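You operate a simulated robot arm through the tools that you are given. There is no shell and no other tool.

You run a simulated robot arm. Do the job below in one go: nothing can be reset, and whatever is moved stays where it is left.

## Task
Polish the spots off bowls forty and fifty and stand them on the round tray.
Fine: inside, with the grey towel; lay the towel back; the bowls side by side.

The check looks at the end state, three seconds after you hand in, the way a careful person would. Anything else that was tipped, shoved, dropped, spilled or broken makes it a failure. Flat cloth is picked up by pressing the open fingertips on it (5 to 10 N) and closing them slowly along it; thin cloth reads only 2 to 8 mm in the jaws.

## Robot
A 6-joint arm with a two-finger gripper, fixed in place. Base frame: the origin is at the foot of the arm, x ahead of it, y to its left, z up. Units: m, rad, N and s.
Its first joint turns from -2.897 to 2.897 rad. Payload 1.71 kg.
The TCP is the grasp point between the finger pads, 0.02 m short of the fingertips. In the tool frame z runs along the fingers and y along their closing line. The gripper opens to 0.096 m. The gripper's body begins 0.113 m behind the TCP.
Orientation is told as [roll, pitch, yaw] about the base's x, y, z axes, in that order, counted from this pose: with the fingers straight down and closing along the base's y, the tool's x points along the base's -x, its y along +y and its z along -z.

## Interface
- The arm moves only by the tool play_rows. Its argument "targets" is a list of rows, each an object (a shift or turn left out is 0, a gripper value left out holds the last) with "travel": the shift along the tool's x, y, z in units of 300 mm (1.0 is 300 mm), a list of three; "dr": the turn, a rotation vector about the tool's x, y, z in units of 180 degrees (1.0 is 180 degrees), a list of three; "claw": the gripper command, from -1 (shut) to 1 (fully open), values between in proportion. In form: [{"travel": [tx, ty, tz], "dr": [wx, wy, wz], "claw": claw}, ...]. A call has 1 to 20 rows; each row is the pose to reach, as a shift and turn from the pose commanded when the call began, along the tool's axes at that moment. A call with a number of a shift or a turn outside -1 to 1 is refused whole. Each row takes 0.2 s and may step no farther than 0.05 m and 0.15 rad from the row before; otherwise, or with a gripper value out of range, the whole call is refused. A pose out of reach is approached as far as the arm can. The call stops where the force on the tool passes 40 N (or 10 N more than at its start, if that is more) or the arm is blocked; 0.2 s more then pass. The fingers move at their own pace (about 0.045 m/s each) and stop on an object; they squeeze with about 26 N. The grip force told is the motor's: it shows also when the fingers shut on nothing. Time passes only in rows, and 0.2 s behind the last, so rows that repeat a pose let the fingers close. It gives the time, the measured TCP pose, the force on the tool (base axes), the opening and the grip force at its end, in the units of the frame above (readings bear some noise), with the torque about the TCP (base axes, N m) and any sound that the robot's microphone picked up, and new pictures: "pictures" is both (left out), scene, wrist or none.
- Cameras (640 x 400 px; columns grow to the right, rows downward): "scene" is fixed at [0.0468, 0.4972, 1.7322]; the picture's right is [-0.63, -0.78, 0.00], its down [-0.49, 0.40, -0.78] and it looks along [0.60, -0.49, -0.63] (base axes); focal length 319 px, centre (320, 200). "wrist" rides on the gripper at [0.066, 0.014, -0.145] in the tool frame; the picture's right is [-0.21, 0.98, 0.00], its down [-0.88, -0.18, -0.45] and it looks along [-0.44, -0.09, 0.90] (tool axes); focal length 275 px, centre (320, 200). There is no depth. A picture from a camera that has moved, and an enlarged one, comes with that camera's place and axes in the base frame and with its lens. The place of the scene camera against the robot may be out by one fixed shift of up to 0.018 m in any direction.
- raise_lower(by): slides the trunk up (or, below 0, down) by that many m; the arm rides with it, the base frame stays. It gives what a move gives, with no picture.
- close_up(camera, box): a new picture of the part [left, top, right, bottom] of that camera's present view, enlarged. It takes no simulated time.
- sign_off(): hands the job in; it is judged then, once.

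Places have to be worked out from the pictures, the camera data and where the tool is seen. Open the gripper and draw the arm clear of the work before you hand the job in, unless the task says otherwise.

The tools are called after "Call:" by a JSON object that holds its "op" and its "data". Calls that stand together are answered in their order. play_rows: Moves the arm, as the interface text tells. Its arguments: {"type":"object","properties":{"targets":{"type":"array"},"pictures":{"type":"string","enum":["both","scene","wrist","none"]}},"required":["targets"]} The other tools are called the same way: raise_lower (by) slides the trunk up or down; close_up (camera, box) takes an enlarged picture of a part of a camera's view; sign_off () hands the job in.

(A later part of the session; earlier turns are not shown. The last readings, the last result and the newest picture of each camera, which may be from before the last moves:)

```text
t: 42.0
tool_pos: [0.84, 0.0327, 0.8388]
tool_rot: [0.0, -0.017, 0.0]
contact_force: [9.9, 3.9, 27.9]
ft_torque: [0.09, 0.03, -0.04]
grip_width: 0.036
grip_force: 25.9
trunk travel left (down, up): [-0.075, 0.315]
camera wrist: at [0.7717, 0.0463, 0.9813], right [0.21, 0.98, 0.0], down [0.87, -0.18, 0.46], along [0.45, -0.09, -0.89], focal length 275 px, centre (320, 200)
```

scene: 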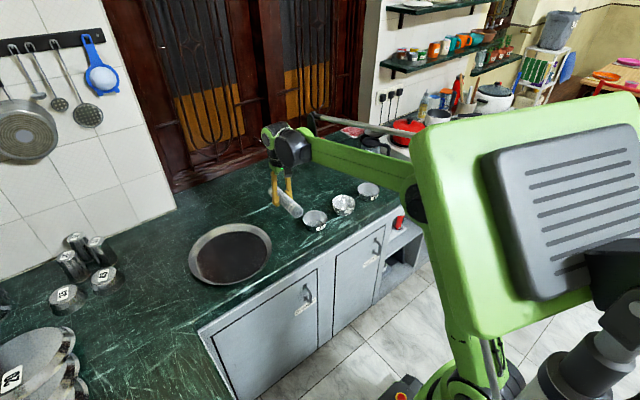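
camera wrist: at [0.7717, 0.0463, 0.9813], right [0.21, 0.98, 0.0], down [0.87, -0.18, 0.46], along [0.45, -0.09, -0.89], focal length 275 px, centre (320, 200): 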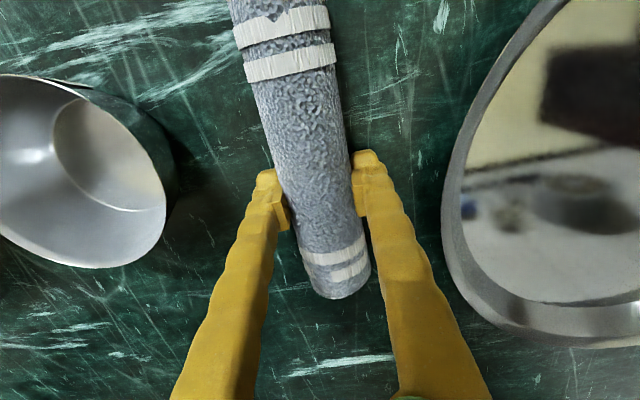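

The roll is on the counter (28 N). I'll ease up about 1.3 mm and open the fingers partway to release it.

Call:
{"op": "play_rows", "data": {"targets": [{"travel": [0, 0, -0.0045], "claw": -1}, {"travel": [0, 0, -0.0045], "claw": -0.1}, {"travel": [0, 0, -0.0045], "claw": 0.3}, {"travel": [0, 0, -0.0045], "claw": 0.5}, {"travel": [0, 0, -0.0045], "claw": 0.5}, {"travel": [0, 0, -0.0045], "claw": 0.5}], "pictures": "wrist"}}

```text
t: 43.4
tool_pos: [0.8399, 0.0319, 0.8386]
tool_rot: [0.0, -0.017, -0.001]
contact_force: [-0.2, -0.4, -0.3]
ft_torque: [0.0, 0.02, 0.03]
grip_width: 0.0722
grip_force: 0.1
trunk travel left (down, up): [-0.075, 0.315]
camera wrist: at [0.7719, 0.0461, 0.9816], right [0.21, 0.98, 0.0], down [0.87, -0.18, 0.46], along [0.45, -0.09, -0.89], focal length 275 px, centre (320, 200)
```

wrist: 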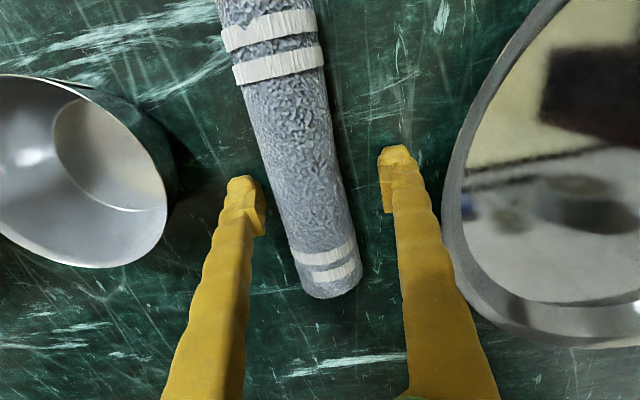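

Released; the roll settled about 5 mm toward −y but is lying in its place. I'll rise straight up and check that it is at rest.

Call:
{"op": "play_rows", "data": {"targets": [{"travel": [0, 0, -0.1]}, {"travel": [0, 0, -0.22]}, {"travel": [0, 0, -0.36]}, {"travel": [0, 0, -0.5]}, {"travel": [0, 0, -0.5]}]}}

Call:
{"op": "close_up", "data": {"camera": "scene", "box": [180, 170, 340, 270]}}

```text
t: 44.5
tool_pos: [0.8343, 0.0318, 0.9881]
tool_rot: [0.0, -0.017, -0.001]
contact_force: [-0.7, -0.5, 1.2]
ft_torque: [-0.01, 0.0, 0.01]
grip_width: 0.0724
grip_force: 0.1
trunk travel left (down, up): [-0.075, 0.315]
camera wrist: at [0.7664, 0.0453, 1.132], right [0.21, 0.98, 0.0], down [0.87, -0.18, 0.46], along [0.45, -0.09, -0.89], focal length 275 px, centre (320, 200)
```

scene: 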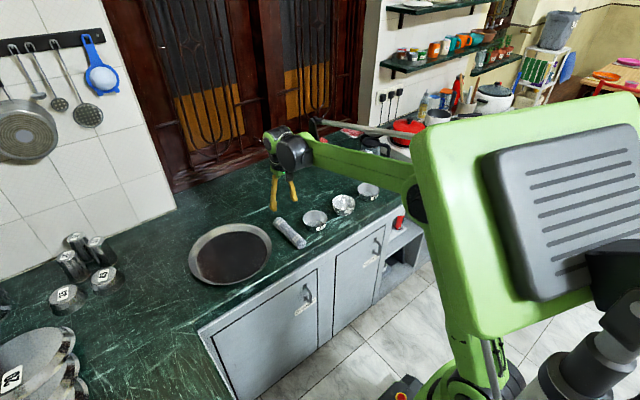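
wrist: 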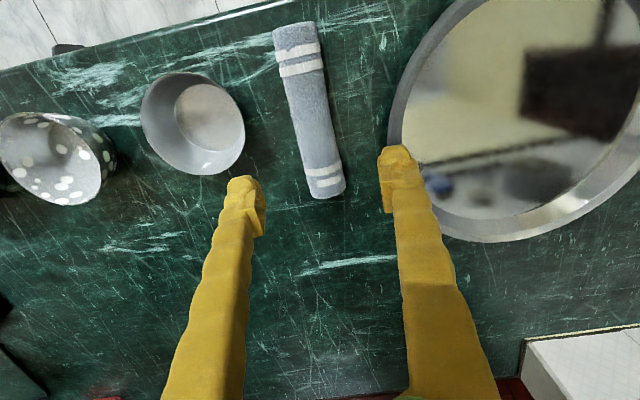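

```text
4.00 times, centred on (260, 220) of scene
camera zoom: at [0.0468, 0.4972, 1.7322], right [-0.63, -0.78, 0.0], down [-0.49, 0.4, -0.78], along [0.6, -0.49, -0.63], focal length 1276 px, centre (560, 120)
```

zoom: 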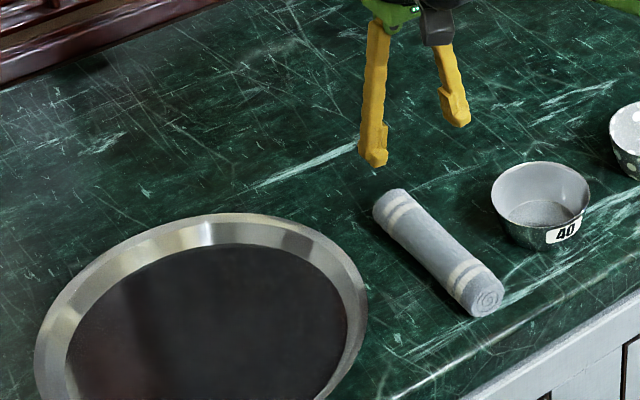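

The towel lies back in place (within ~6 mm) and looks at rest. Next I'll move to bowl 40's right-hand rim with the tool tilted about 17° to match the wall slope and the gripper half open.

Call:
{"op": "play_rows", "data": {"targets": [{"travel": [0.02, -0.104, 0.0], "dr": [-0.0157, 0, 0], "claw": 0.04}, {"travel": [0.041, -0.208, 0.0], "dr": [-0.0315, 0, 0]}, {"travel": [0.062, -0.311, 0.02], "dr": [-0.0472, 0, 0]}, {"travel": [0.083, -0.415, 0.045], "dr": [-0.063, 0, 0]}, {"travel": [0.103, -0.519, 0.07], "dr": [-0.0787, 0, 0]}, {"travel": [0.124, -0.623, 0.094], "dr": [-0.0944, 0, 0]}, {"travel": [0.124, -0.623, 0.094], "dr": [-0.0944, 0, 0]}, {"travel": [0.124, -0.623, 0.094], "dr": [-0.0944, 0, 0]}]}}

Call:
{"op": "close_up", "data": {"camera": "scene", "box": [250, 160, 378, 240]}}

```text
t: 46.4
tool_pos: [0.8, -0.1532, 0.9604]
tool_rot: [0.298, -0.016, 0.001]
contact_force: [0.6, 0.0, 0.2]
ft_torque: [0.02, 0.01, 0.01]
grip_width: 0.0499
grip_force: 0.1
trunk travel left (down, up): [-0.075, 0.315]
camera wrist: at [0.7321, -0.1831, 1.1012], right [0.2, 0.94, 0.29], down [0.87, -0.31, 0.38], along [0.45, 0.17, -0.88], focal length 275 px, centre (320, 200)
```

scene: 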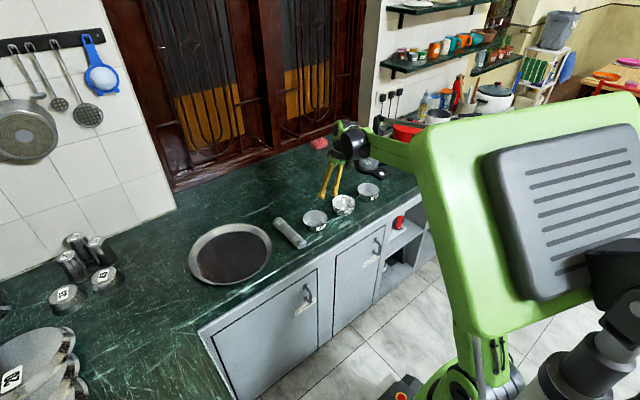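
wrist: 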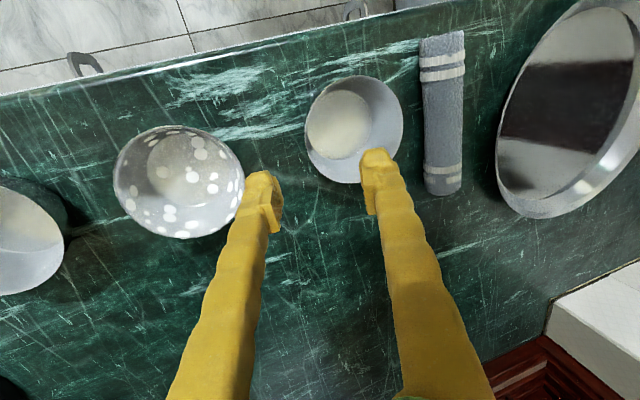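

```text
5.00 times, centred on (314, 200) of scene
camera zoom: at [0.0468, 0.4972, 1.7322], right [-0.63, -0.78, 0.0], down [-0.49, 0.4, -0.78], along [0.6, -0.49, -0.63], focal length 1595 px, centre (350, 200)
```

zoom: 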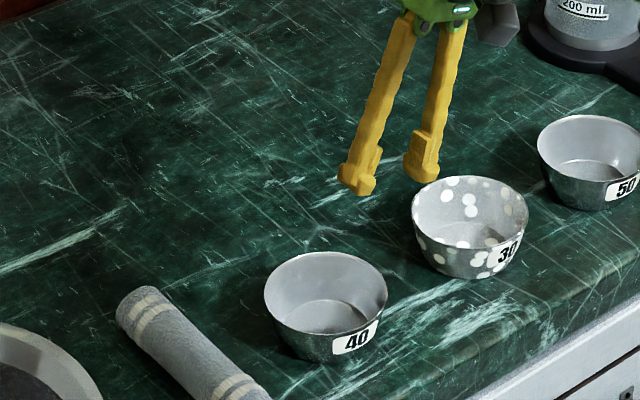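

Bowl 40's rim centre reads (0.796,-0.089). I'll correct sideways ~13 mm and descend partway along the tilted tool axis, then look again.

Call:
{"op": "play_rows", "data": {"targets": [{"travel": [0.019, -0.043, 0.0]}, {"travel": [0.019, -0.043, 0.08]}, {"travel": [0.019, -0.043, 0.16]}, {"travel": [0.019, -0.043, 0.2]}, {"travel": [0.019, -0.043, 0.2]}]}}

Call:
{"op": "close_up", "data": {"camera": "scene", "box": [274, 180, 354, 230]}}

Call:
{"op": "close_up", "data": {"camera": "wrist", "box": [200, 50, 440, 200]}}

```text
t: 47.5
tool_pos: [0.7972, -0.1509, 0.899]
tool_rot: [0.295, -0.016, -0.001]
contact_force: [0.4, -0.4, -0.4]
ft_torque: [-0.04, 0.02, -0.02]
grip_width: 0.0498
grip_force: 0.2
trunk travel left (down, up): [-0.075, 0.315]
camera wrist: at [0.7281, -0.1792, 1.0391], right [0.2, 0.94, 0.29], down [0.87, -0.31, 0.38], along [0.45, 0.17, -0.88], focal length 275 px, centre (320, 200)
```

scene: 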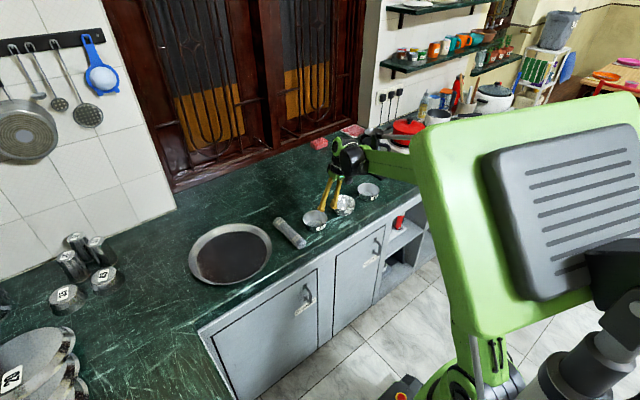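
wrist: 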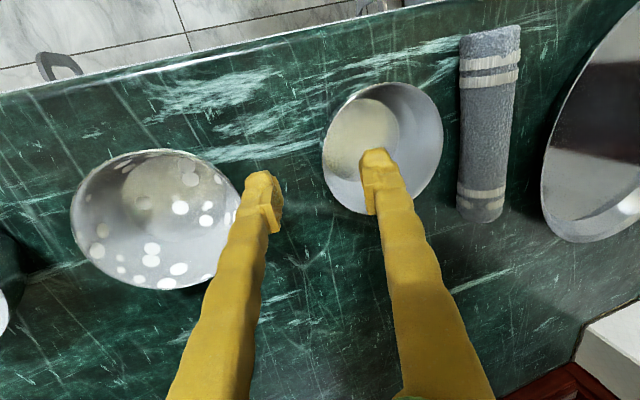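

```text
8.00 times, centred on (314, 205) of scene
camera zoom: at [0.0468, 0.4972, 1.7322], right [-0.63, -0.78, 0.0], down [-0.49, 0.4, -0.78], along [0.6, -0.49, -0.63], focal length 2552 px, centre (368, 160)
```

zoom: 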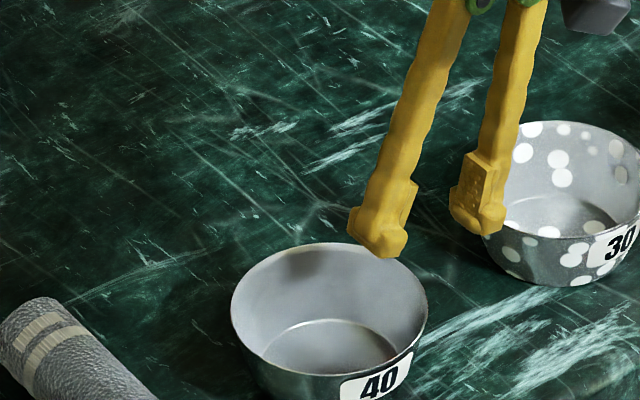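

```text
2.67 times, centred on (320, 125) of wrist
camera zoom: at [0.7281, -0.1792, 1.0391], right [0.2, 0.94, 0.29], down [0.87, -0.31, 0.38], along [0.45, 0.17, -0.88], focal length 734 px, centre (320, 400)
```

zoom: 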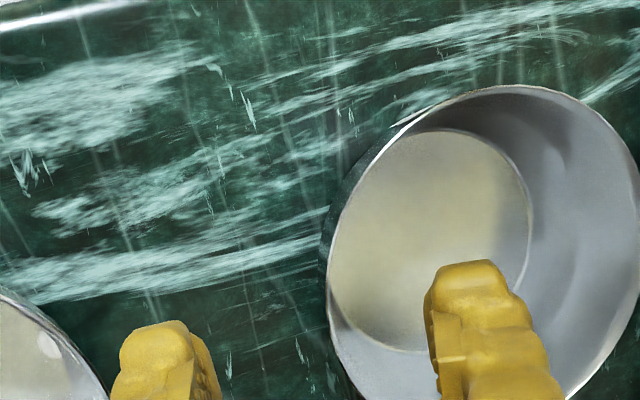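

The fingers straddle bowl 40's right wall, with the wall about 4 mm off centre. I'll nudge for that and slide down so the pads sit around the wall.

Call:
{"op": "play_rows", "data": {"targets": [{"travel": [0.01, 0.0127, 0.04]}, {"travel": [0.01, 0.0127, 0.08]}, {"travel": [0.01, 0.0127, 0.115]}, {"travel": [0.01, 0.0127, 0.138]}, {"travel": [0.01, 0.0127, 0.138]}]}}

Call:
{"op": "close_up", "data": {"camera": "scene", "box": [274, 180, 354, 230]}}

Call:
{"op": "close_up", "data": {"camera": "wrist", "box": [200, 50, 440, 200]}}

```text
t: 48.8
tool_pos: [0.7936, -0.1338, 0.8591]
tool_rot: [0.297, -0.017, 0.0]
contact_force: [-0.2, 1.2, 0.4]
ft_torque: [0.01, 0.02, -0.01]
grip_width: 0.05
grip_force: 0.1
trunk travel left (down, up): [-0.075, 0.315]
camera wrist: at [0.7255, -0.1629, 1.0001], right [0.2, 0.94, 0.29], down [0.87, -0.31, 0.38], along [0.45, 0.17, -0.88], focal length 275 px, centre (320, 200)
```

scene: 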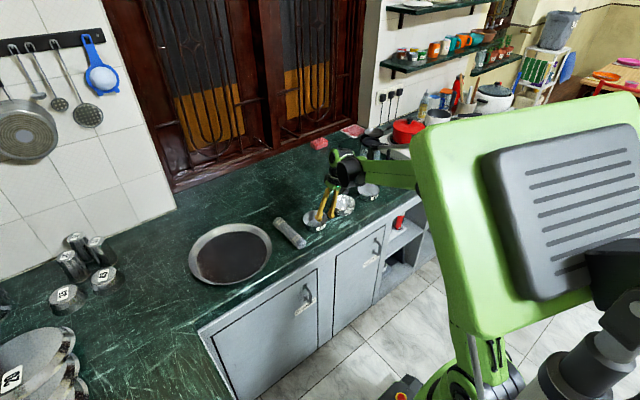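
wrist: 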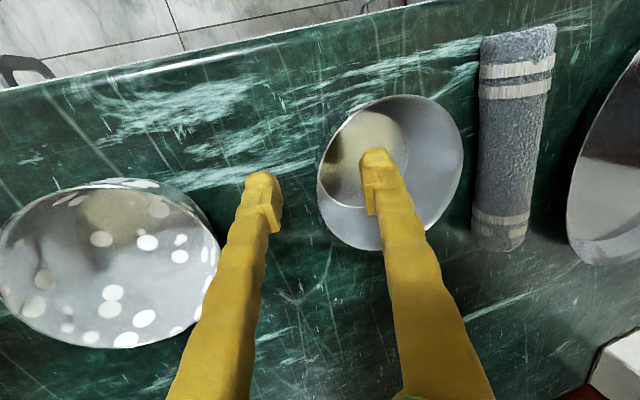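

```text
8.00 times, centred on (314, 205) of scene
camera zoom: at [0.0468, 0.4972, 1.7322], right [-0.63, -0.78, 0.0], down [-0.49, 0.4, -0.78], along [0.6, -0.49, -0.63], focal length 2552 px, centre (368, 160)
```

zoom: 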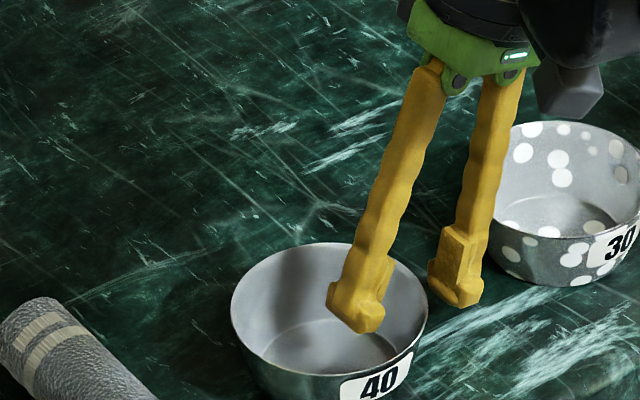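

```text
2.67 times, centred on (320, 125) of wrist
camera zoom: at [0.7255, -0.1629, 1.0001], right [0.2, 0.94, 0.29], down [0.87, -0.31, 0.38], along [0.45, 0.17, -0.88], focal length 734 px, centre (320, 400)
```

zoom: 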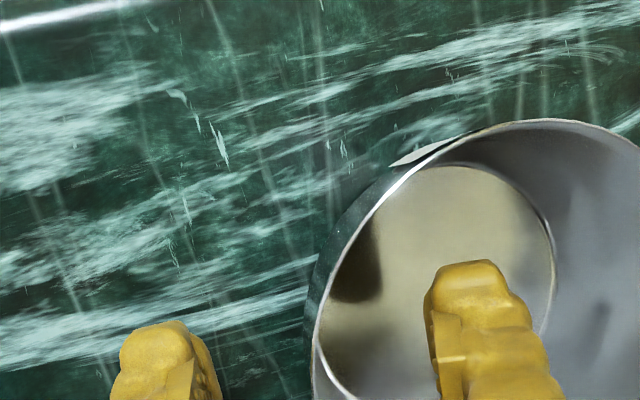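

The inner finger is inside and the outer one outside, roughly centred on the wall. I'll close the gripper on the rim.

Call:
{"op": "play_rows", "data": {"targets": [{"travel": [0, 0, 0], "claw": -1}, {"travel": [0, 0, 0]}, {"travel": [0, 0, 0]}, {"travel": [0, 0, 0]}, {"travel": [0, 0, 0]}], "pictures": "wrist"}}

Call:
{"op": "close_up", "data": {"camera": "scene", "box": [274, 180, 354, 230]}}

```text
t: 50.0
tool_pos: [0.7938, -0.1342, 0.86]
tool_rot: [0.296, -0.016, 0.001]
contact_force: [0.8, 0.9, 0.1]
ft_torque: [0.02, 0.05, -0.03]
grip_width: 0.0057
grip_force: 26.4
trunk travel left (down, up): [-0.075, 0.315]
camera wrist: at [0.7254, -0.163, 1.0004], right [0.2, 0.94, 0.29], down [0.87, -0.31, 0.38], along [0.45, 0.17, -0.88], focal length 275 px, centre (320, 200)
```

wrist: 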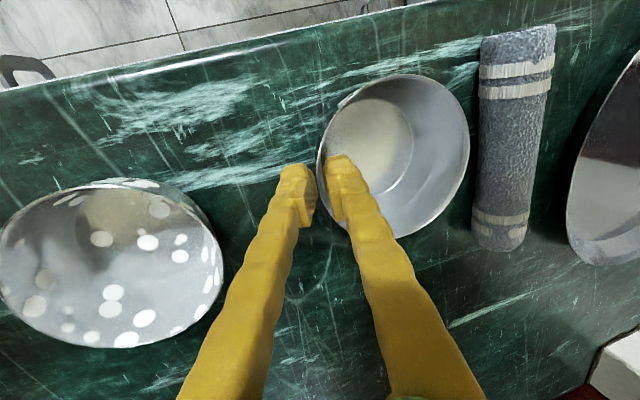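

```text
8.00 times, centred on (314, 205) of scene
camera zoom: at [0.0468, 0.4972, 1.7322], right [-0.63, -0.78, 0.0], down [-0.49, 0.4, -0.78], along [0.6, -0.49, -0.63], focal length 2552 px, centre (368, 160)
```

zoom: 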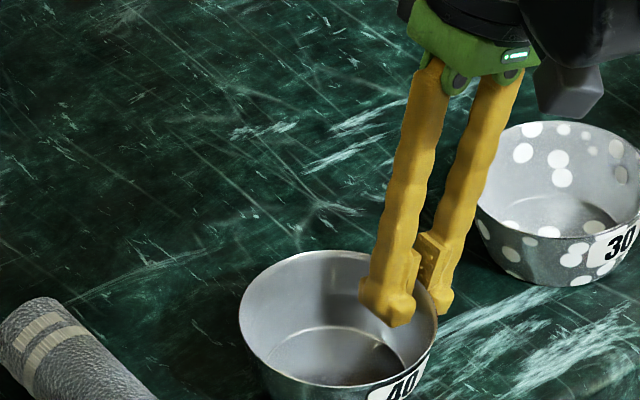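

The rim is gripped (5.7 mm in the jaws); the bowl slid ~7 mm toward the robot while centring. I'll lift gently by 3 cm and check the hold.

Call:
{"op": "play_rows", "data": {"targets": [{"travel": [0, 0.006, -0.0195]}, {"travel": [0, 0.0147, -0.0478]}, {"travel": [0, 0.0294, -0.0956]}, {"travel": [0, 0.0294, -0.0956]}]}}

Call:
{"op": "close_up", "data": {"camera": "scene", "box": [274, 170, 354, 220]}}

```text
t: 51.0
tool_pos: [0.7928, -0.133, 0.8909]
tool_rot: [0.298, -0.017, 0.0]
contact_force: [0.7, -0.9, -0.9]
ft_torque: [-0.02, 0.0, 0.03]
grip_width: 0.006
grip_force: 26.0
trunk travel left (down, up): [-0.075, 0.315]
camera wrist: at [0.7248, -0.1631, 1.0312], right [0.2, 0.94, 0.29], down [0.87, -0.31, 0.38], along [0.45, 0.17, -0.88], focal length 275 px, centre (320, 200)
```

scene: 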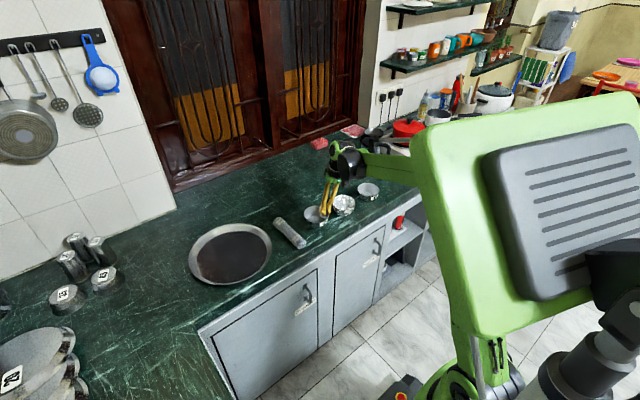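
wrist: 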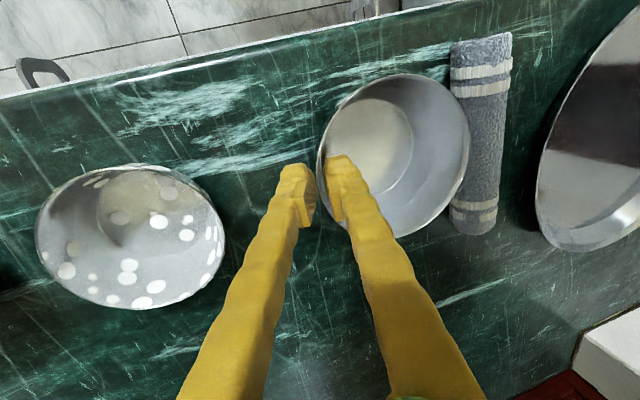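

```text
8.00 times, centred on (314, 195) of scene
camera zoom: at [0.0468, 0.4972, 1.7322], right [-0.63, -0.78, 0.0], down [-0.49, 0.4, -0.78], along [0.6, -0.49, -0.63], focal length 2552 px, centre (368, 240)
```

zoom: 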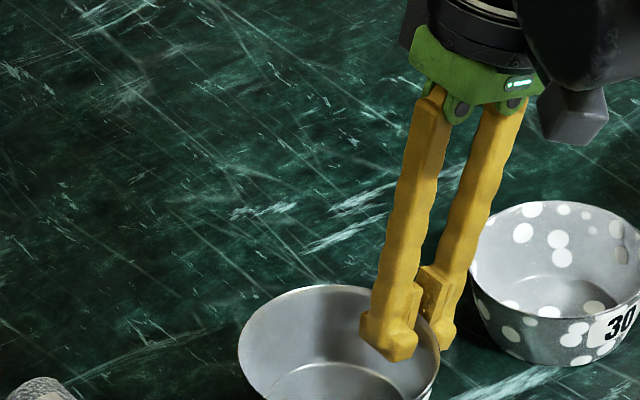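

Bowl 40 is held firmly and level. I'll raise it and carry it over the towel toward the tray.

Call:
{"op": "play_rows", "data": {"targets": [{"travel": [0, 0.023, -0.074]}, {"travel": [0, 0.046, -0.149]}, {"travel": [0, 0.069, -0.223]}, {"travel": [-0.005, 0.13, -0.205]}, {"travel": [-0.015, 0.22, -0.177]}, {"travel": [-0.028, 0.32, -0.146]}, {"travel": [-0.041, 0.42, -0.115]}, {"travel": [-0.054, 0.52, -0.084]}, {"travel": [-0.067, 0.62, -0.053]}, {"travel": [-0.08, 0.72, -0.023]}, {"travel": [-0.092, 0.81, 0.005]}, {"travel": [-0.1, 0.865, 0.022]}, {"travel": [-0.1, 0.865, 0.022]}]}}

```text
t: 53.8
tool_pos: [0.8213, 0.1155, 0.9593]
tool_rot: [0.297, -0.015, 0.002]
contact_force: [0.1, -0.3, -0.3]
ft_torque: [-0.05, 0.0, 0.03]
grip_width: 0.006
grip_force: 26.1
trunk travel left (down, up): [-0.075, 0.315]
camera wrist: at [0.7522, 0.0867, 1.0994], right [0.2, 0.94, 0.29], down [0.87, -0.31, 0.38], along [0.45, 0.17, -0.88], focal length 275 px, centre (320, 200)
```

scene: 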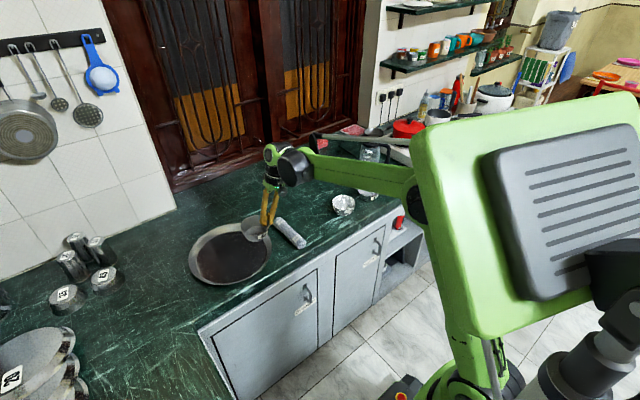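
wrist: 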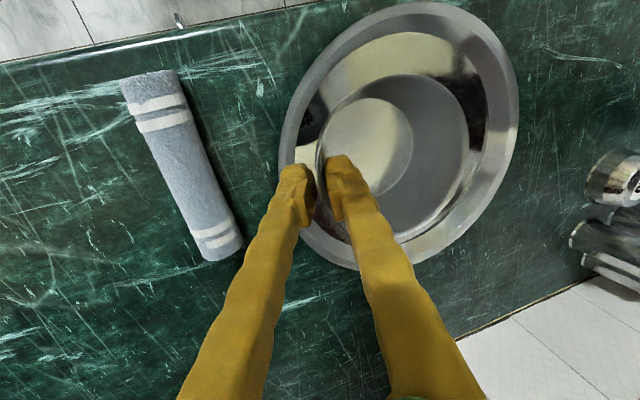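

From this view the tray's outer circle fits centre (0.873,0.251), radius 0.149. I'll bring bowl 40 to (0.86,0.31) on the tray's left half and lower it part-way.

Call:
{"op": "play_rows", "data": {"targets": [{"travel": [-0.033, 0.095, 0.029]}, {"travel": [-0.067, 0.189, 0.058]}, {"travel": [-0.1, 0.284, 0.087]}, {"travel": [-0.133, 0.378, 0.116]}, {"travel": [-0.1667, 0.473, 0.1455]}, {"travel": [-0.1667, 0.453, 0.208]}, {"travel": [-0.1667, 0.434, 0.271]}, {"travel": [-0.1667, 0.415, 0.3335]}, {"travel": [-0.1667, 0.415, 0.3335]}]}}

Call:
{"op": "close_up", "data": {"camera": "scene", "box": [164, 200, 292, 280]}}

```text
t: 55.8
tool_pos: [0.873, 0.2648, 0.9019]
tool_rot: [0.297, -0.015, 0.001]
contact_force: [0.4, -0.4, -1.2]
ft_torque: [0.01, 0.02, 0.01]
grip_width: 0.0059
grip_force: 25.7
trunk travel left (down, up): [-0.075, 0.315]
camera wrist: at [0.8043, 0.2358, 1.0416], right [0.2, 0.94, 0.29], down [0.87, -0.31, 0.38], along [0.45, 0.17, -0.88], focal length 275 px, centre (320, 200)
```

scene: 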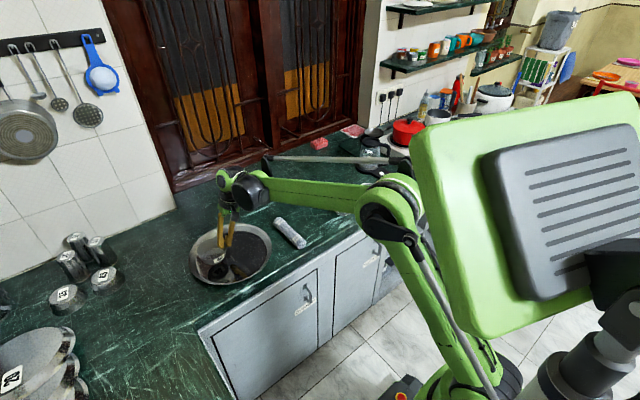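
wrist: 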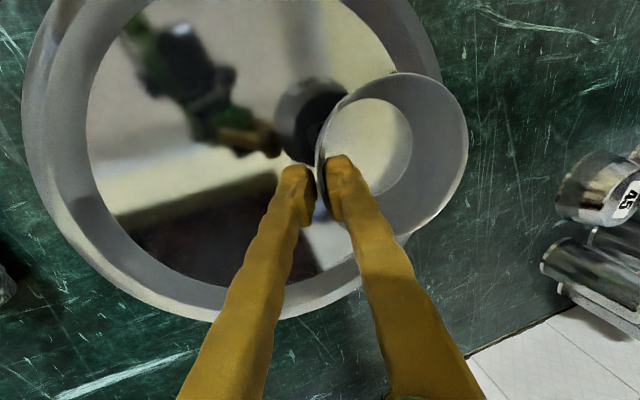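

```text
5.00 times, centred on (228, 240) of scene
camera zoom: at [0.0468, 0.4972, 1.7322], right [-0.63, -0.78, 0.0], down [-0.49, 0.4, -0.78], along [0.6, -0.49, -0.63], focal length 1595 px, centre (780, 0)
```

zoom: 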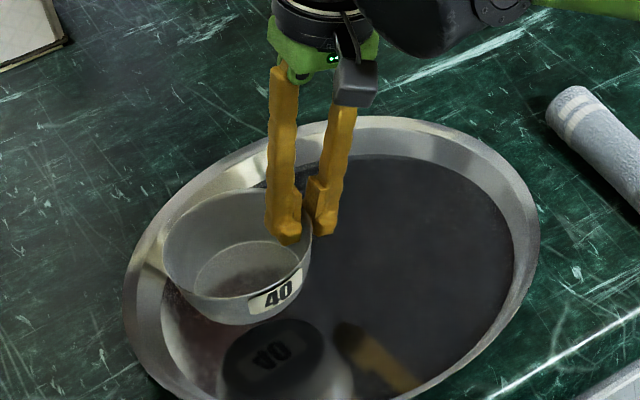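

Bowl 40 hangs level above the tray's left half. I'll lower to just above the tray floor.

Call:
{"op": "play_rows", "data": {"targets": [{"travel": [0, -0.0105, 0.034]}, {"travel": [0, -0.021, 0.068]}, {"travel": [0, -0.0294, 0.0956]}, {"travel": [0, -0.0333, 0.1083]}, {"travel": [0, -0.0333, 0.1083]}], "pictures": "none"}}

```text
t: 57.0
tool_pos: [0.8737, 0.2641, 0.8666]
tool_rot: [0.297, -0.015, 0.0]
contact_force: [0.3, -0.2, -1.3]
ft_torque: [-0.04, -0.01, 0.02]
grip_width: 0.006
grip_force: 26.4
trunk travel left (down, up): [-0.075, 0.315]
```

No contact at z=0.867. Now in ~1 mm steps until the base touches the tray.

Call:
{"op": "play_rows", "data": {"targets": [{"travel": [0, -0.001, 0.0032]}, {"travel": [0, -0.002, 0.0064]}, {"travel": [0, -0.003, 0.0096]}, {"travel": [0, -0.003, 0.0096]}], "pictures": "scene"}}

Call:
{"op": "close_up", "data": {"camera": "scene", "box": [164, 210, 292, 290]}}

```text
t: 58.0
tool_pos: [0.8729, 0.2648, 0.8648]
tool_rot: [0.296, -0.017, 0.0]
contact_force: [-0.1, -1.0, 3.6]
ft_torque: [0.12, 0.17, 0.02]
grip_width: 0.0062
grip_force: 25.8
trunk travel left (down, up): [-0.075, 0.315]
```

scene: 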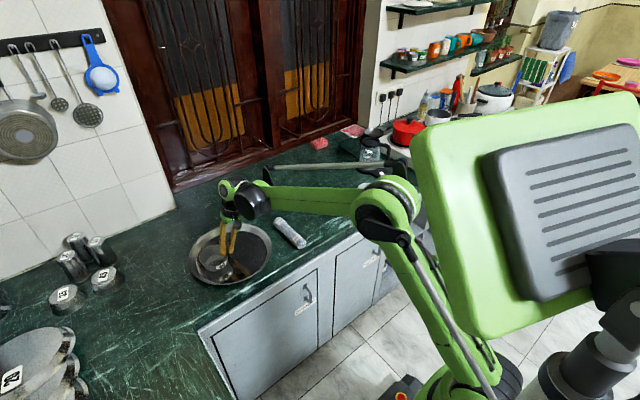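

```text
5.00 times, centred on (228, 250) of scene
camera zoom: at [0.0468, 0.4972, 1.7322], right [-0.63, -0.78, 0.0], down [-0.49, 0.4, -0.78], along [0.6, -0.49, -0.63], focal length 1595 px, centre (780, -50)
```

zoom: 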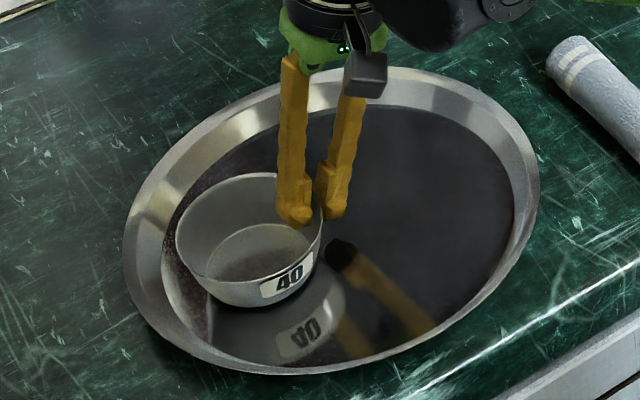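

The base touched the tray (3.6 N) with the bowl inside the rim. I'll open the fingers gently to ~3 cm to release.

Call:
{"op": "play_rows", "data": {"targets": [{"travel": [0, 0, 0.001], "claw": -0.8}, {"travel": [0, 0, 0.001], "claw": -0.6}, {"travel": [0, 0, 0.001], "claw": -0.4}, {"travel": [0, 0, 0.001], "claw": -0.3}, {"travel": [0, 0, 0.001], "claw": -0.3}], "pictures": "wrist"}}

Call:
{"op": "close_up", "data": {"camera": "scene", "box": [164, 210, 292, 290]}}

```text
t: 59.1
tool_pos: [0.874, 0.2652, 0.8637]
tool_rot: [0.298, -0.014, 0.0]
contact_force: [0.7, -0.8, -0.1]
ft_torque: [0.02, 0.01, -0.01]
grip_width: 0.0339
grip_force: 0.1
trunk travel left (down, up): [-0.075, 0.315]
camera wrist: at [0.8052, 0.2354, 1.0043], right [0.2, 0.94, 0.29], down [0.87, -0.31, 0.38], along [0.45, 0.17, -0.88], focal length 275 px, centre (320, 200)
```

wrist: 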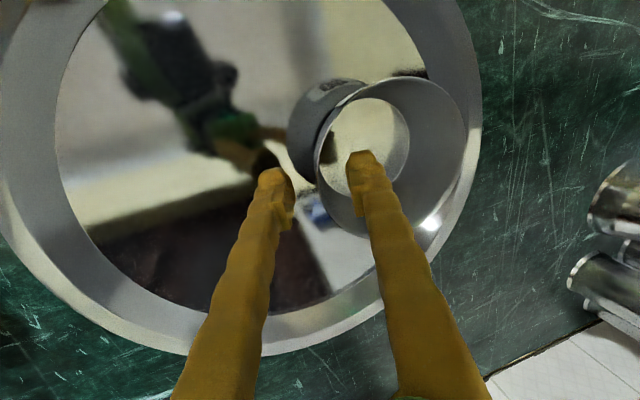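

```text
5.00 times, centred on (228, 250) of scene
camera zoom: at [0.0468, 0.4972, 1.7322], right [-0.63, -0.78, 0.0], down [-0.49, 0.4, -0.78], along [0.6, -0.49, -0.63], focal length 1595 px, centre (780, -50)
```

zoom: 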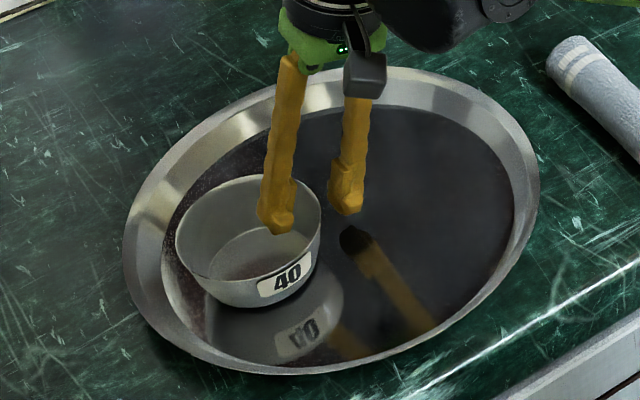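

Bowl 40 stands on the tray, released. I'll withdraw along the finger direction and head back toward bowl 50.

Call:
{"op": "play_rows", "data": {"targets": [{"travel": [0, 0, -0.05]}, {"travel": [0, 0, -0.12]}, {"travel": [0, 0, -0.21]}, {"travel": [0, 0, -0.3]}, {"travel": [0.0125, -0.1, -0.331]}, {"travel": [0.025, -0.2, -0.361]}, {"travel": [0.0375, -0.3, -0.392]}, {"travel": [0.05, -0.4, -0.423]}, {"travel": [0.0625, -0.5, -0.454]}, {"travel": [0.075, -0.6, -0.484]}, {"travel": [0.0875, -0.7, -0.515]}, {"travel": [0.1, -0.797, -0.545]}], "pictures": "scene"}}

Call:
{"op": "close_up", "data": {"camera": "scene", "box": [164, 210, 324, 310]}}

```text
t: 61.8
tool_pos: [0.843, -0.0116, 0.9492]
tool_rot: [0.296, -0.015, 0.0]
contact_force: [0.6, 0.5, -0.1]
ft_torque: [-0.07, -0.02, 0.01]
grip_width: 0.0334
grip_force: 0.0
trunk travel left (down, up): [-0.075, 0.315]
```

scene: 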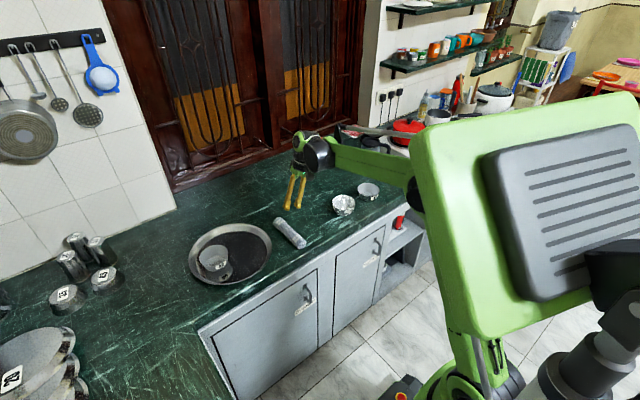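

```text
4.00 times, centred on (244, 260) of scene
camera zoom: at [0.0468, 0.4972, 1.7322], right [-0.63, -0.78, 0.0], down [-0.49, 0.4, -0.78], along [0.6, -0.49, -0.63], focal length 1276 px, centre (624, -40)
```

zoom: 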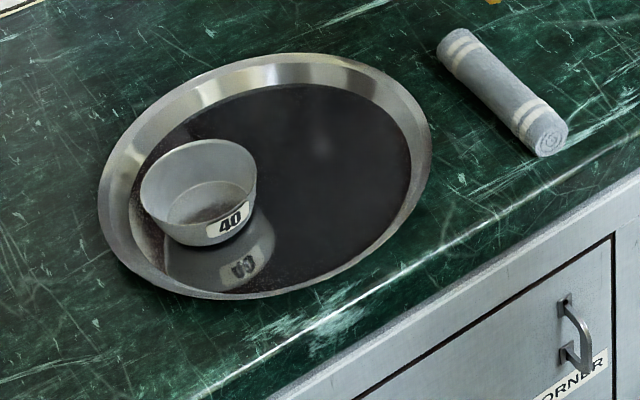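

Bowl 40 stands upright on the tray's left half and the towel is unmoved. I'll continue toward bowl 50, opening the gripper to 5 cm.

Call:
{"op": "play_rows", "data": {"targets": [{"travel": [0.015, -0.1, -0.031], "claw": 0.04}, {"travel": [0.03, -0.2, -0.062]}, {"travel": [0.045, -0.31, -0.095]}, {"travel": [0.06, -0.42, -0.129]}, {"travel": [0.075, -0.53, -0.163]}, {"travel": [0.09, -0.64, -0.197]}, {"travel": [0.105, -0.75, -0.231]}, {"travel": [0.12, -0.85, -0.262]}, {"travel": [0.133, -0.956, -0.294]}], "pictures": "none"}}

Call:
{"op": "play_rows", "data": {"targets": [{"travel": [0.01, -0.12, -0.037]}, {"travel": [0.02, -0.24, -0.074]}, {"travel": [0.027, -0.37, -0.114]}, {"travel": [0.033, -0.446, -0.137]}, {"travel": [0.033, -0.446, -0.137]}]}}

Call:
{"op": "close_up", "data": {"camera": "scene", "box": [310, 140, 422, 210]}}

Call:
{"op": "close_up", "data": {"camera": "wrist", "box": [200, 50, 440, 200]}}

```text
t: 63.8
tool_pos: [0.8034, -0.3103, 0.9524]
tool_rot: [0.298, -0.015, 0.001]
contact_force: [-0.7, -0.4, 0.6]
ft_torque: [-0.06, 0.02, 0.0]
grip_width: 0.0499
grip_force: 0.0
trunk travel left (down, up): [-0.075, 0.315]
```

```text
t: 65.0
tool_pos: [0.7922, -0.4504, 0.949]
tool_rot: [0.296, -0.016, 0.0]
contact_force: [-0.8, -0.3, -0.1]
ft_torque: [0.0, -0.01, -0.02]
grip_width: 0.0499
grip_force: 0.0
trunk travel left (down, up): [-0.075, 0.315]
camera wrist: at [0.724, -0.48, 1.0908], right [0.2, 0.94, 0.29], down [0.87, -0.31, 0.38], along [0.45, 0.17, -0.88], focal length 275 px, centre (320, 200)
```

scene: 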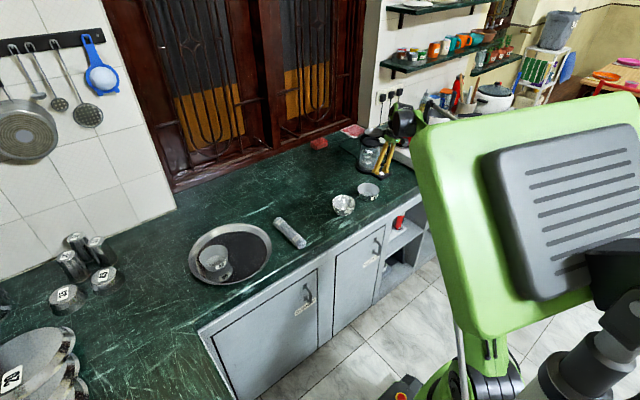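
wrist: 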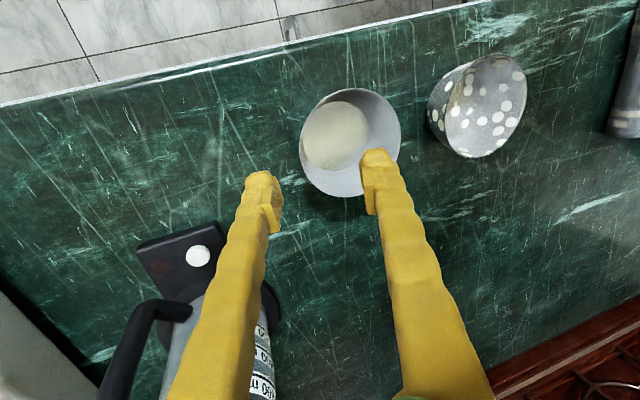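

```text
5.71 times, centred on (366, 175) of scene
camera zoom: at [0.0468, 0.4972, 1.7322], right [-0.63, -0.78, 0.0], down [-0.49, 0.4, -0.78], along [0.6, -0.49, -0.63], focal length 1823 px, centre (57, 343)
```

zoom: 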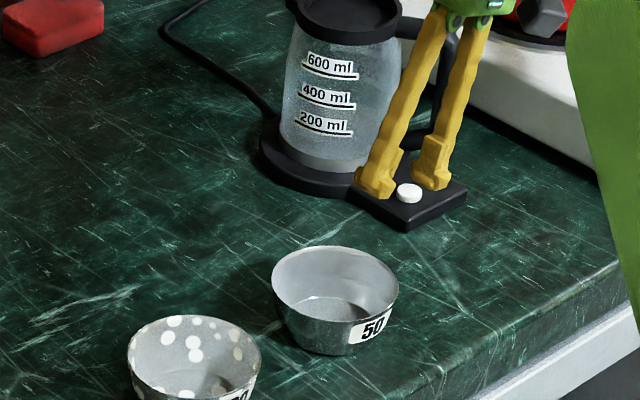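

```text
2.67 times, centred on (320, 125) of wrist
camera zoom: at [0.724, -0.48, 1.0908], right [0.2, 0.94, 0.29], down [0.87, -0.31, 0.38], along [0.45, 0.17, -0.88], focal length 734 px, centre (320, 400)
```

zoom: 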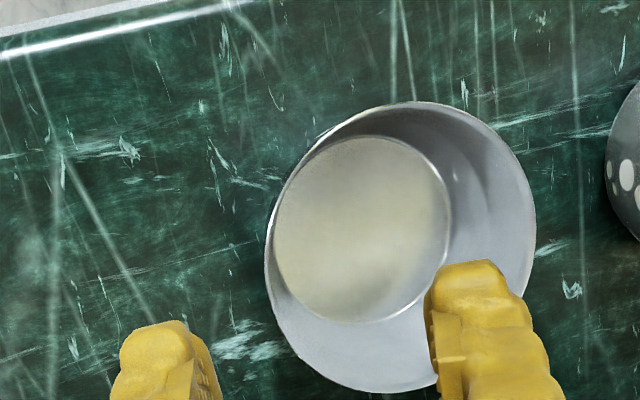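

Bowl 50's centre reads about (0.796,-0.395). I'll shift ~18 mm to the right and descend partway along the tilted axis, then verify.

Call:
{"op": "play_rows", "data": {"targets": [{"travel": [-0.008, -0.057, 0.0]}, {"travel": [-0.008, -0.057, 0.08]}, {"travel": [-0.008, -0.057, 0.15]}, {"travel": [-0.008, -0.057, 0.17]}, {"travel": [-0.008, -0.057, 0.17]}]}}

Call:
{"op": "close_up", "data": {"camera": "scene", "box": [330, 150, 410, 200]}}

Call:
{"op": "close_up", "data": {"camera": "wrist", "box": [200, 50, 440, 200]}}

```text
t: 66.2
tool_pos: [0.7969, -0.4526, 0.8958]
tool_rot: [0.296, -0.015, 0.0]
contact_force: [0.6, -0.6, -0.4]
ft_torque: [-0.01, 0.04, 0.0]
grip_width: 0.0499
grip_force: 0.1
trunk travel left (down, up): [-0.075, 0.315]
camera wrist: at [0.7278, -0.4817, 1.0362], right [0.2, 0.94, 0.29], down [0.87, -0.31, 0.38], along [0.45, 0.17, -0.88], focal length 275 px, centre (320, 200)
```

scene: 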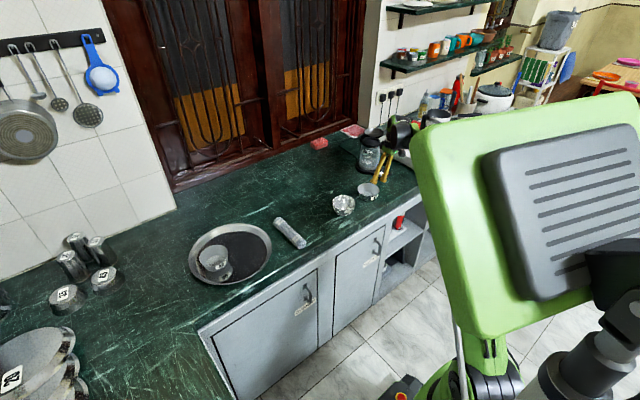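
wrist: 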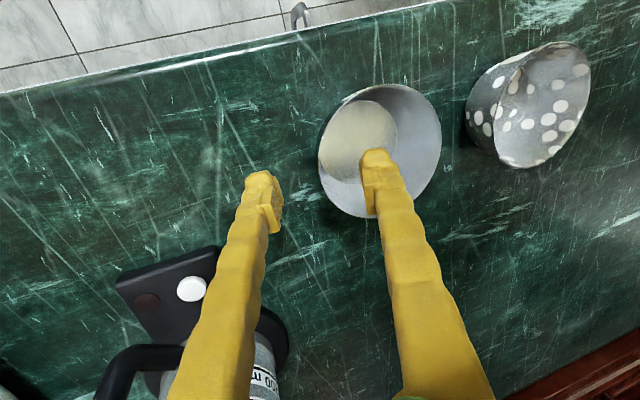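

```text
8.00 times, centred on (370, 175) of scene
camera zoom: at [0.0468, 0.4972, 1.7322], right [-0.63, -0.78, 0.0], down [-0.49, 0.4, -0.78], along [0.6, -0.49, -0.63], focal length 2552 px, centre (-80, 400)
```

zoom: 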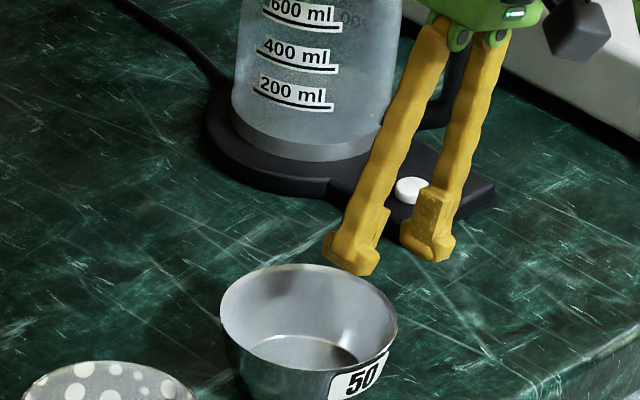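

```text
2.67 times, centred on (320, 125) of wrist
camera zoom: at [0.7278, -0.4817, 1.0362], right [0.2, 0.94, 0.29], down [0.87, -0.31, 0.38], along [0.45, 0.17, -0.88], focal length 734 px, centre (320, 400)
```

zoom: 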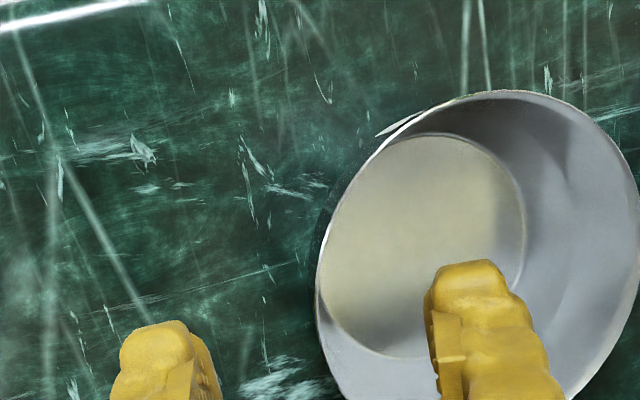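

Comparing the rim tangent with the TCP line, the wall is laterally centred and the bowl centre is ~4 mm farther in x. I'll correct that and descend the final 3.7 cm.

Call:
{"op": "play_rows", "data": {"targets": [{"travel": [-0.013, 0.003, 0.035]}, {"travel": [-0.013, 0.003, 0.07]}, {"travel": [-0.013, 0.003, 0.1]}, {"travel": [-0.013, 0.003, 0.125]}, {"travel": [-0.013, 0.003, 0.125]}], "pictures": "wrist"}}

Call:
{"op": "close_up", "data": {"camera": "wrist", "box": [200, 90, 440, 240]}}

Call:
{"op": "close_up", "data": {"camera": "scene", "box": [330, 150, 410, 200]}}

```text
t: 67.3
tool_pos: [0.7997, -0.4403, 0.8602]
tool_rot: [0.296, -0.017, -0.001]
contact_force: [0.1, 0.9, -0.3]
ft_torque: [0.03, 0.02, 0.0]
grip_width: 0.0498
grip_force: 0.1
trunk travel left (down, up): [-0.075, 0.315]
camera wrist: at [0.7317, -0.4707, 1.0009], right [0.2, 0.94, 0.29], down [0.87, -0.31, 0.38], along [0.45, 0.17, -0.88], focal length 275 px, centre (320, 200)
```

wrist: 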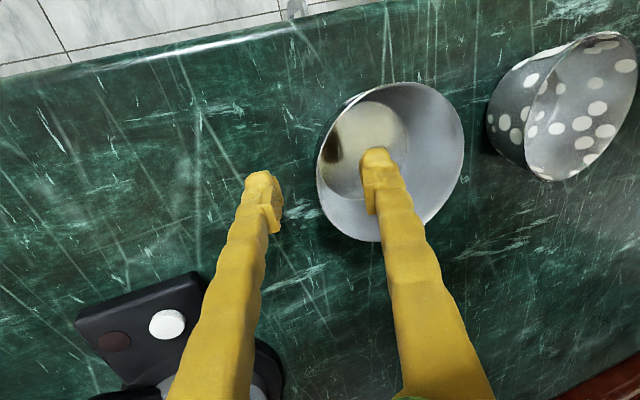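

```text
2.67 times, centred on (320, 165) of wrist
camera zoom: at [0.7317, -0.4707, 1.0009], right [0.2, 0.94, 0.29], down [0.87, -0.31, 0.38], along [0.45, 0.17, -0.88], focal length 734 px, centre (320, 293)
```

zoom: 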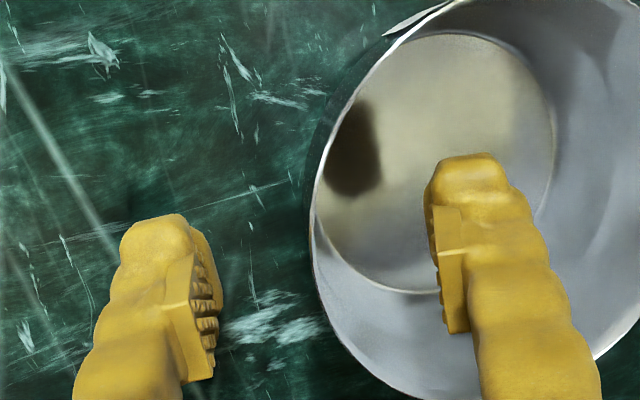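

```text
8.00 times, centred on (370, 175) of scene
camera zoom: at [0.0468, 0.4972, 1.7322], right [-0.63, -0.78, 0.0], down [-0.49, 0.4, -0.78], along [0.6, -0.49, -0.63], focal length 2552 px, centre (-80, 400)
```

zoom: 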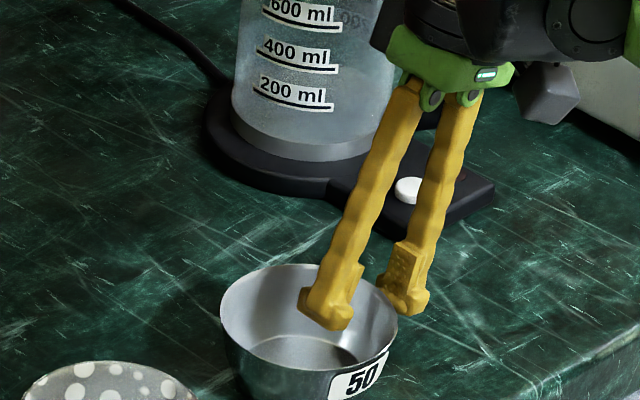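

The pads straddle the wall squarely and the tangent lines up. I'll close on the rim of bowl 50.

Call:
{"op": "play_rows", "data": {"targets": [{"travel": [0, 0, 0], "claw": -0.5}, {"travel": [0, 0, 0], "claw": -1}, {"travel": [0, 0, 0]}, {"travel": [0, 0, 0]}, {"travel": [0, 0, 0]}], "pictures": "wrist"}}

Call:
{"op": "play_rows", "data": {"targets": [{"travel": [0, 0.006, -0.0195]}, {"travel": [0, 0.0147, -0.0478]}, {"travel": [0, 0.0294, -0.0956]}, {"travel": [0, 0.0294, -0.0956]}]}}

Call:
{"op": "close_up", "data": {"camera": "scene", "box": [330, 140, 410, 190]}}

```text
t: 68.5
tool_pos: [0.8005, -0.441, 0.862]
tool_rot: [0.296, -0.016, 0.001]
contact_force: [-0.2, -0.4, -0.4]
ft_torque: [0.01, -0.01, 0.03]
grip_width: 0.0061
grip_force: 26.2
trunk travel left (down, up): [-0.075, 0.315]
camera wrist: at [0.7317, -0.4707, 1.0009], right [0.2, 0.94, 0.29], down [0.87, -0.31, 0.38], along [0.45, 0.17, -0.88], focal length 275 px, centre (320, 200)
```

wrist: 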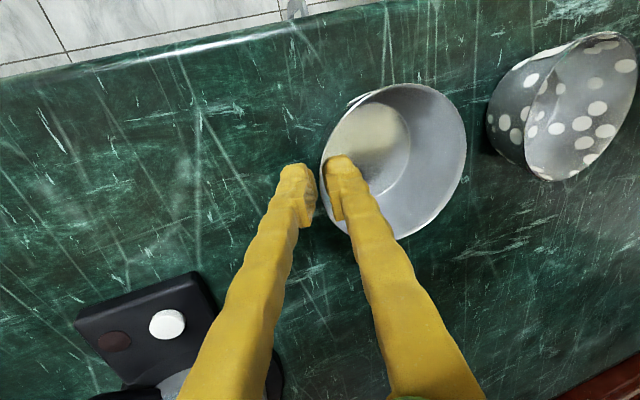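

```text
t: 69.5
tool_pos: [0.8001, -0.4424, 0.8912]
tool_rot: [0.298, -0.016, 0.0]
contact_force: [0.4, 0.2, -1.7]
ft_torque: [-0.04, 0.03, -0.02]
grip_width: 0.0058
grip_force: 25.6
trunk travel left (down, up): [-0.075, 0.315]
camera wrist: at [0.7314, -0.4719, 1.0316], right [0.2, 0.94, 0.29], down [0.87, -0.31, 0.38], along [0.45, 0.17, -0.88], focal length 275 px, centre (320, 200)
```

scene: 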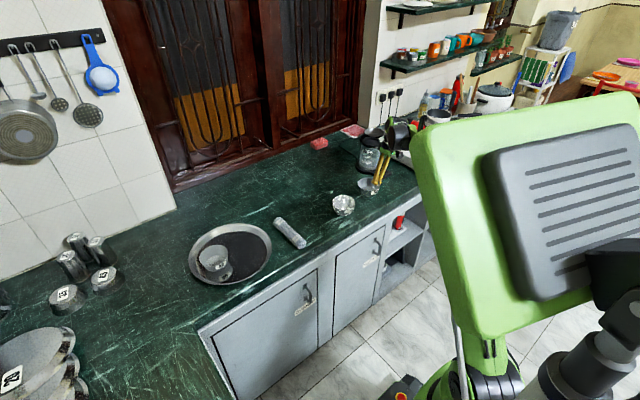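
wrist: 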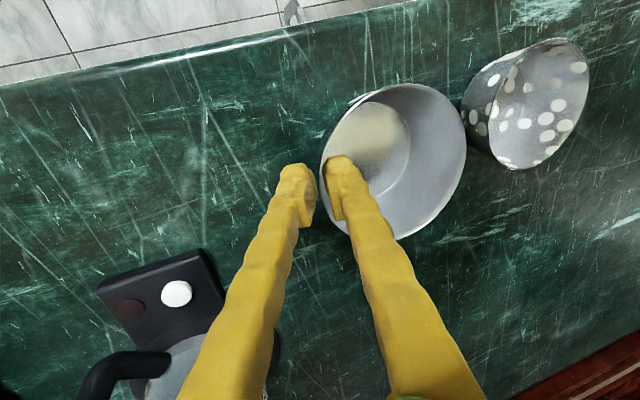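

```text
8.00 times, centred on (370, 165) of scene
camera zoom: at [0.0468, 0.4972, 1.7322], right [-0.63, -0.78, 0.0], down [-0.49, 0.4, -0.78], along [0.6, -0.49, -0.63], focal length 2552 px, centre (-80, 480)
```

zoom: 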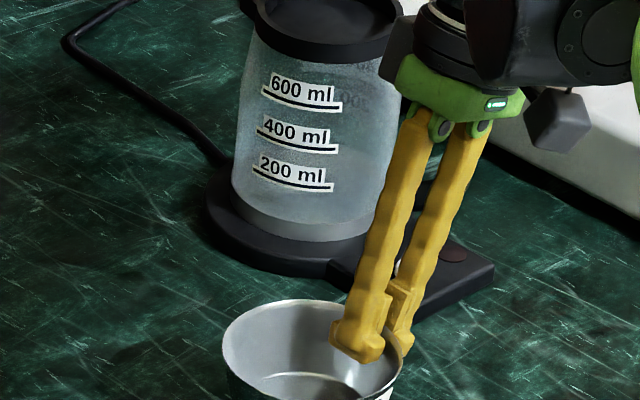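

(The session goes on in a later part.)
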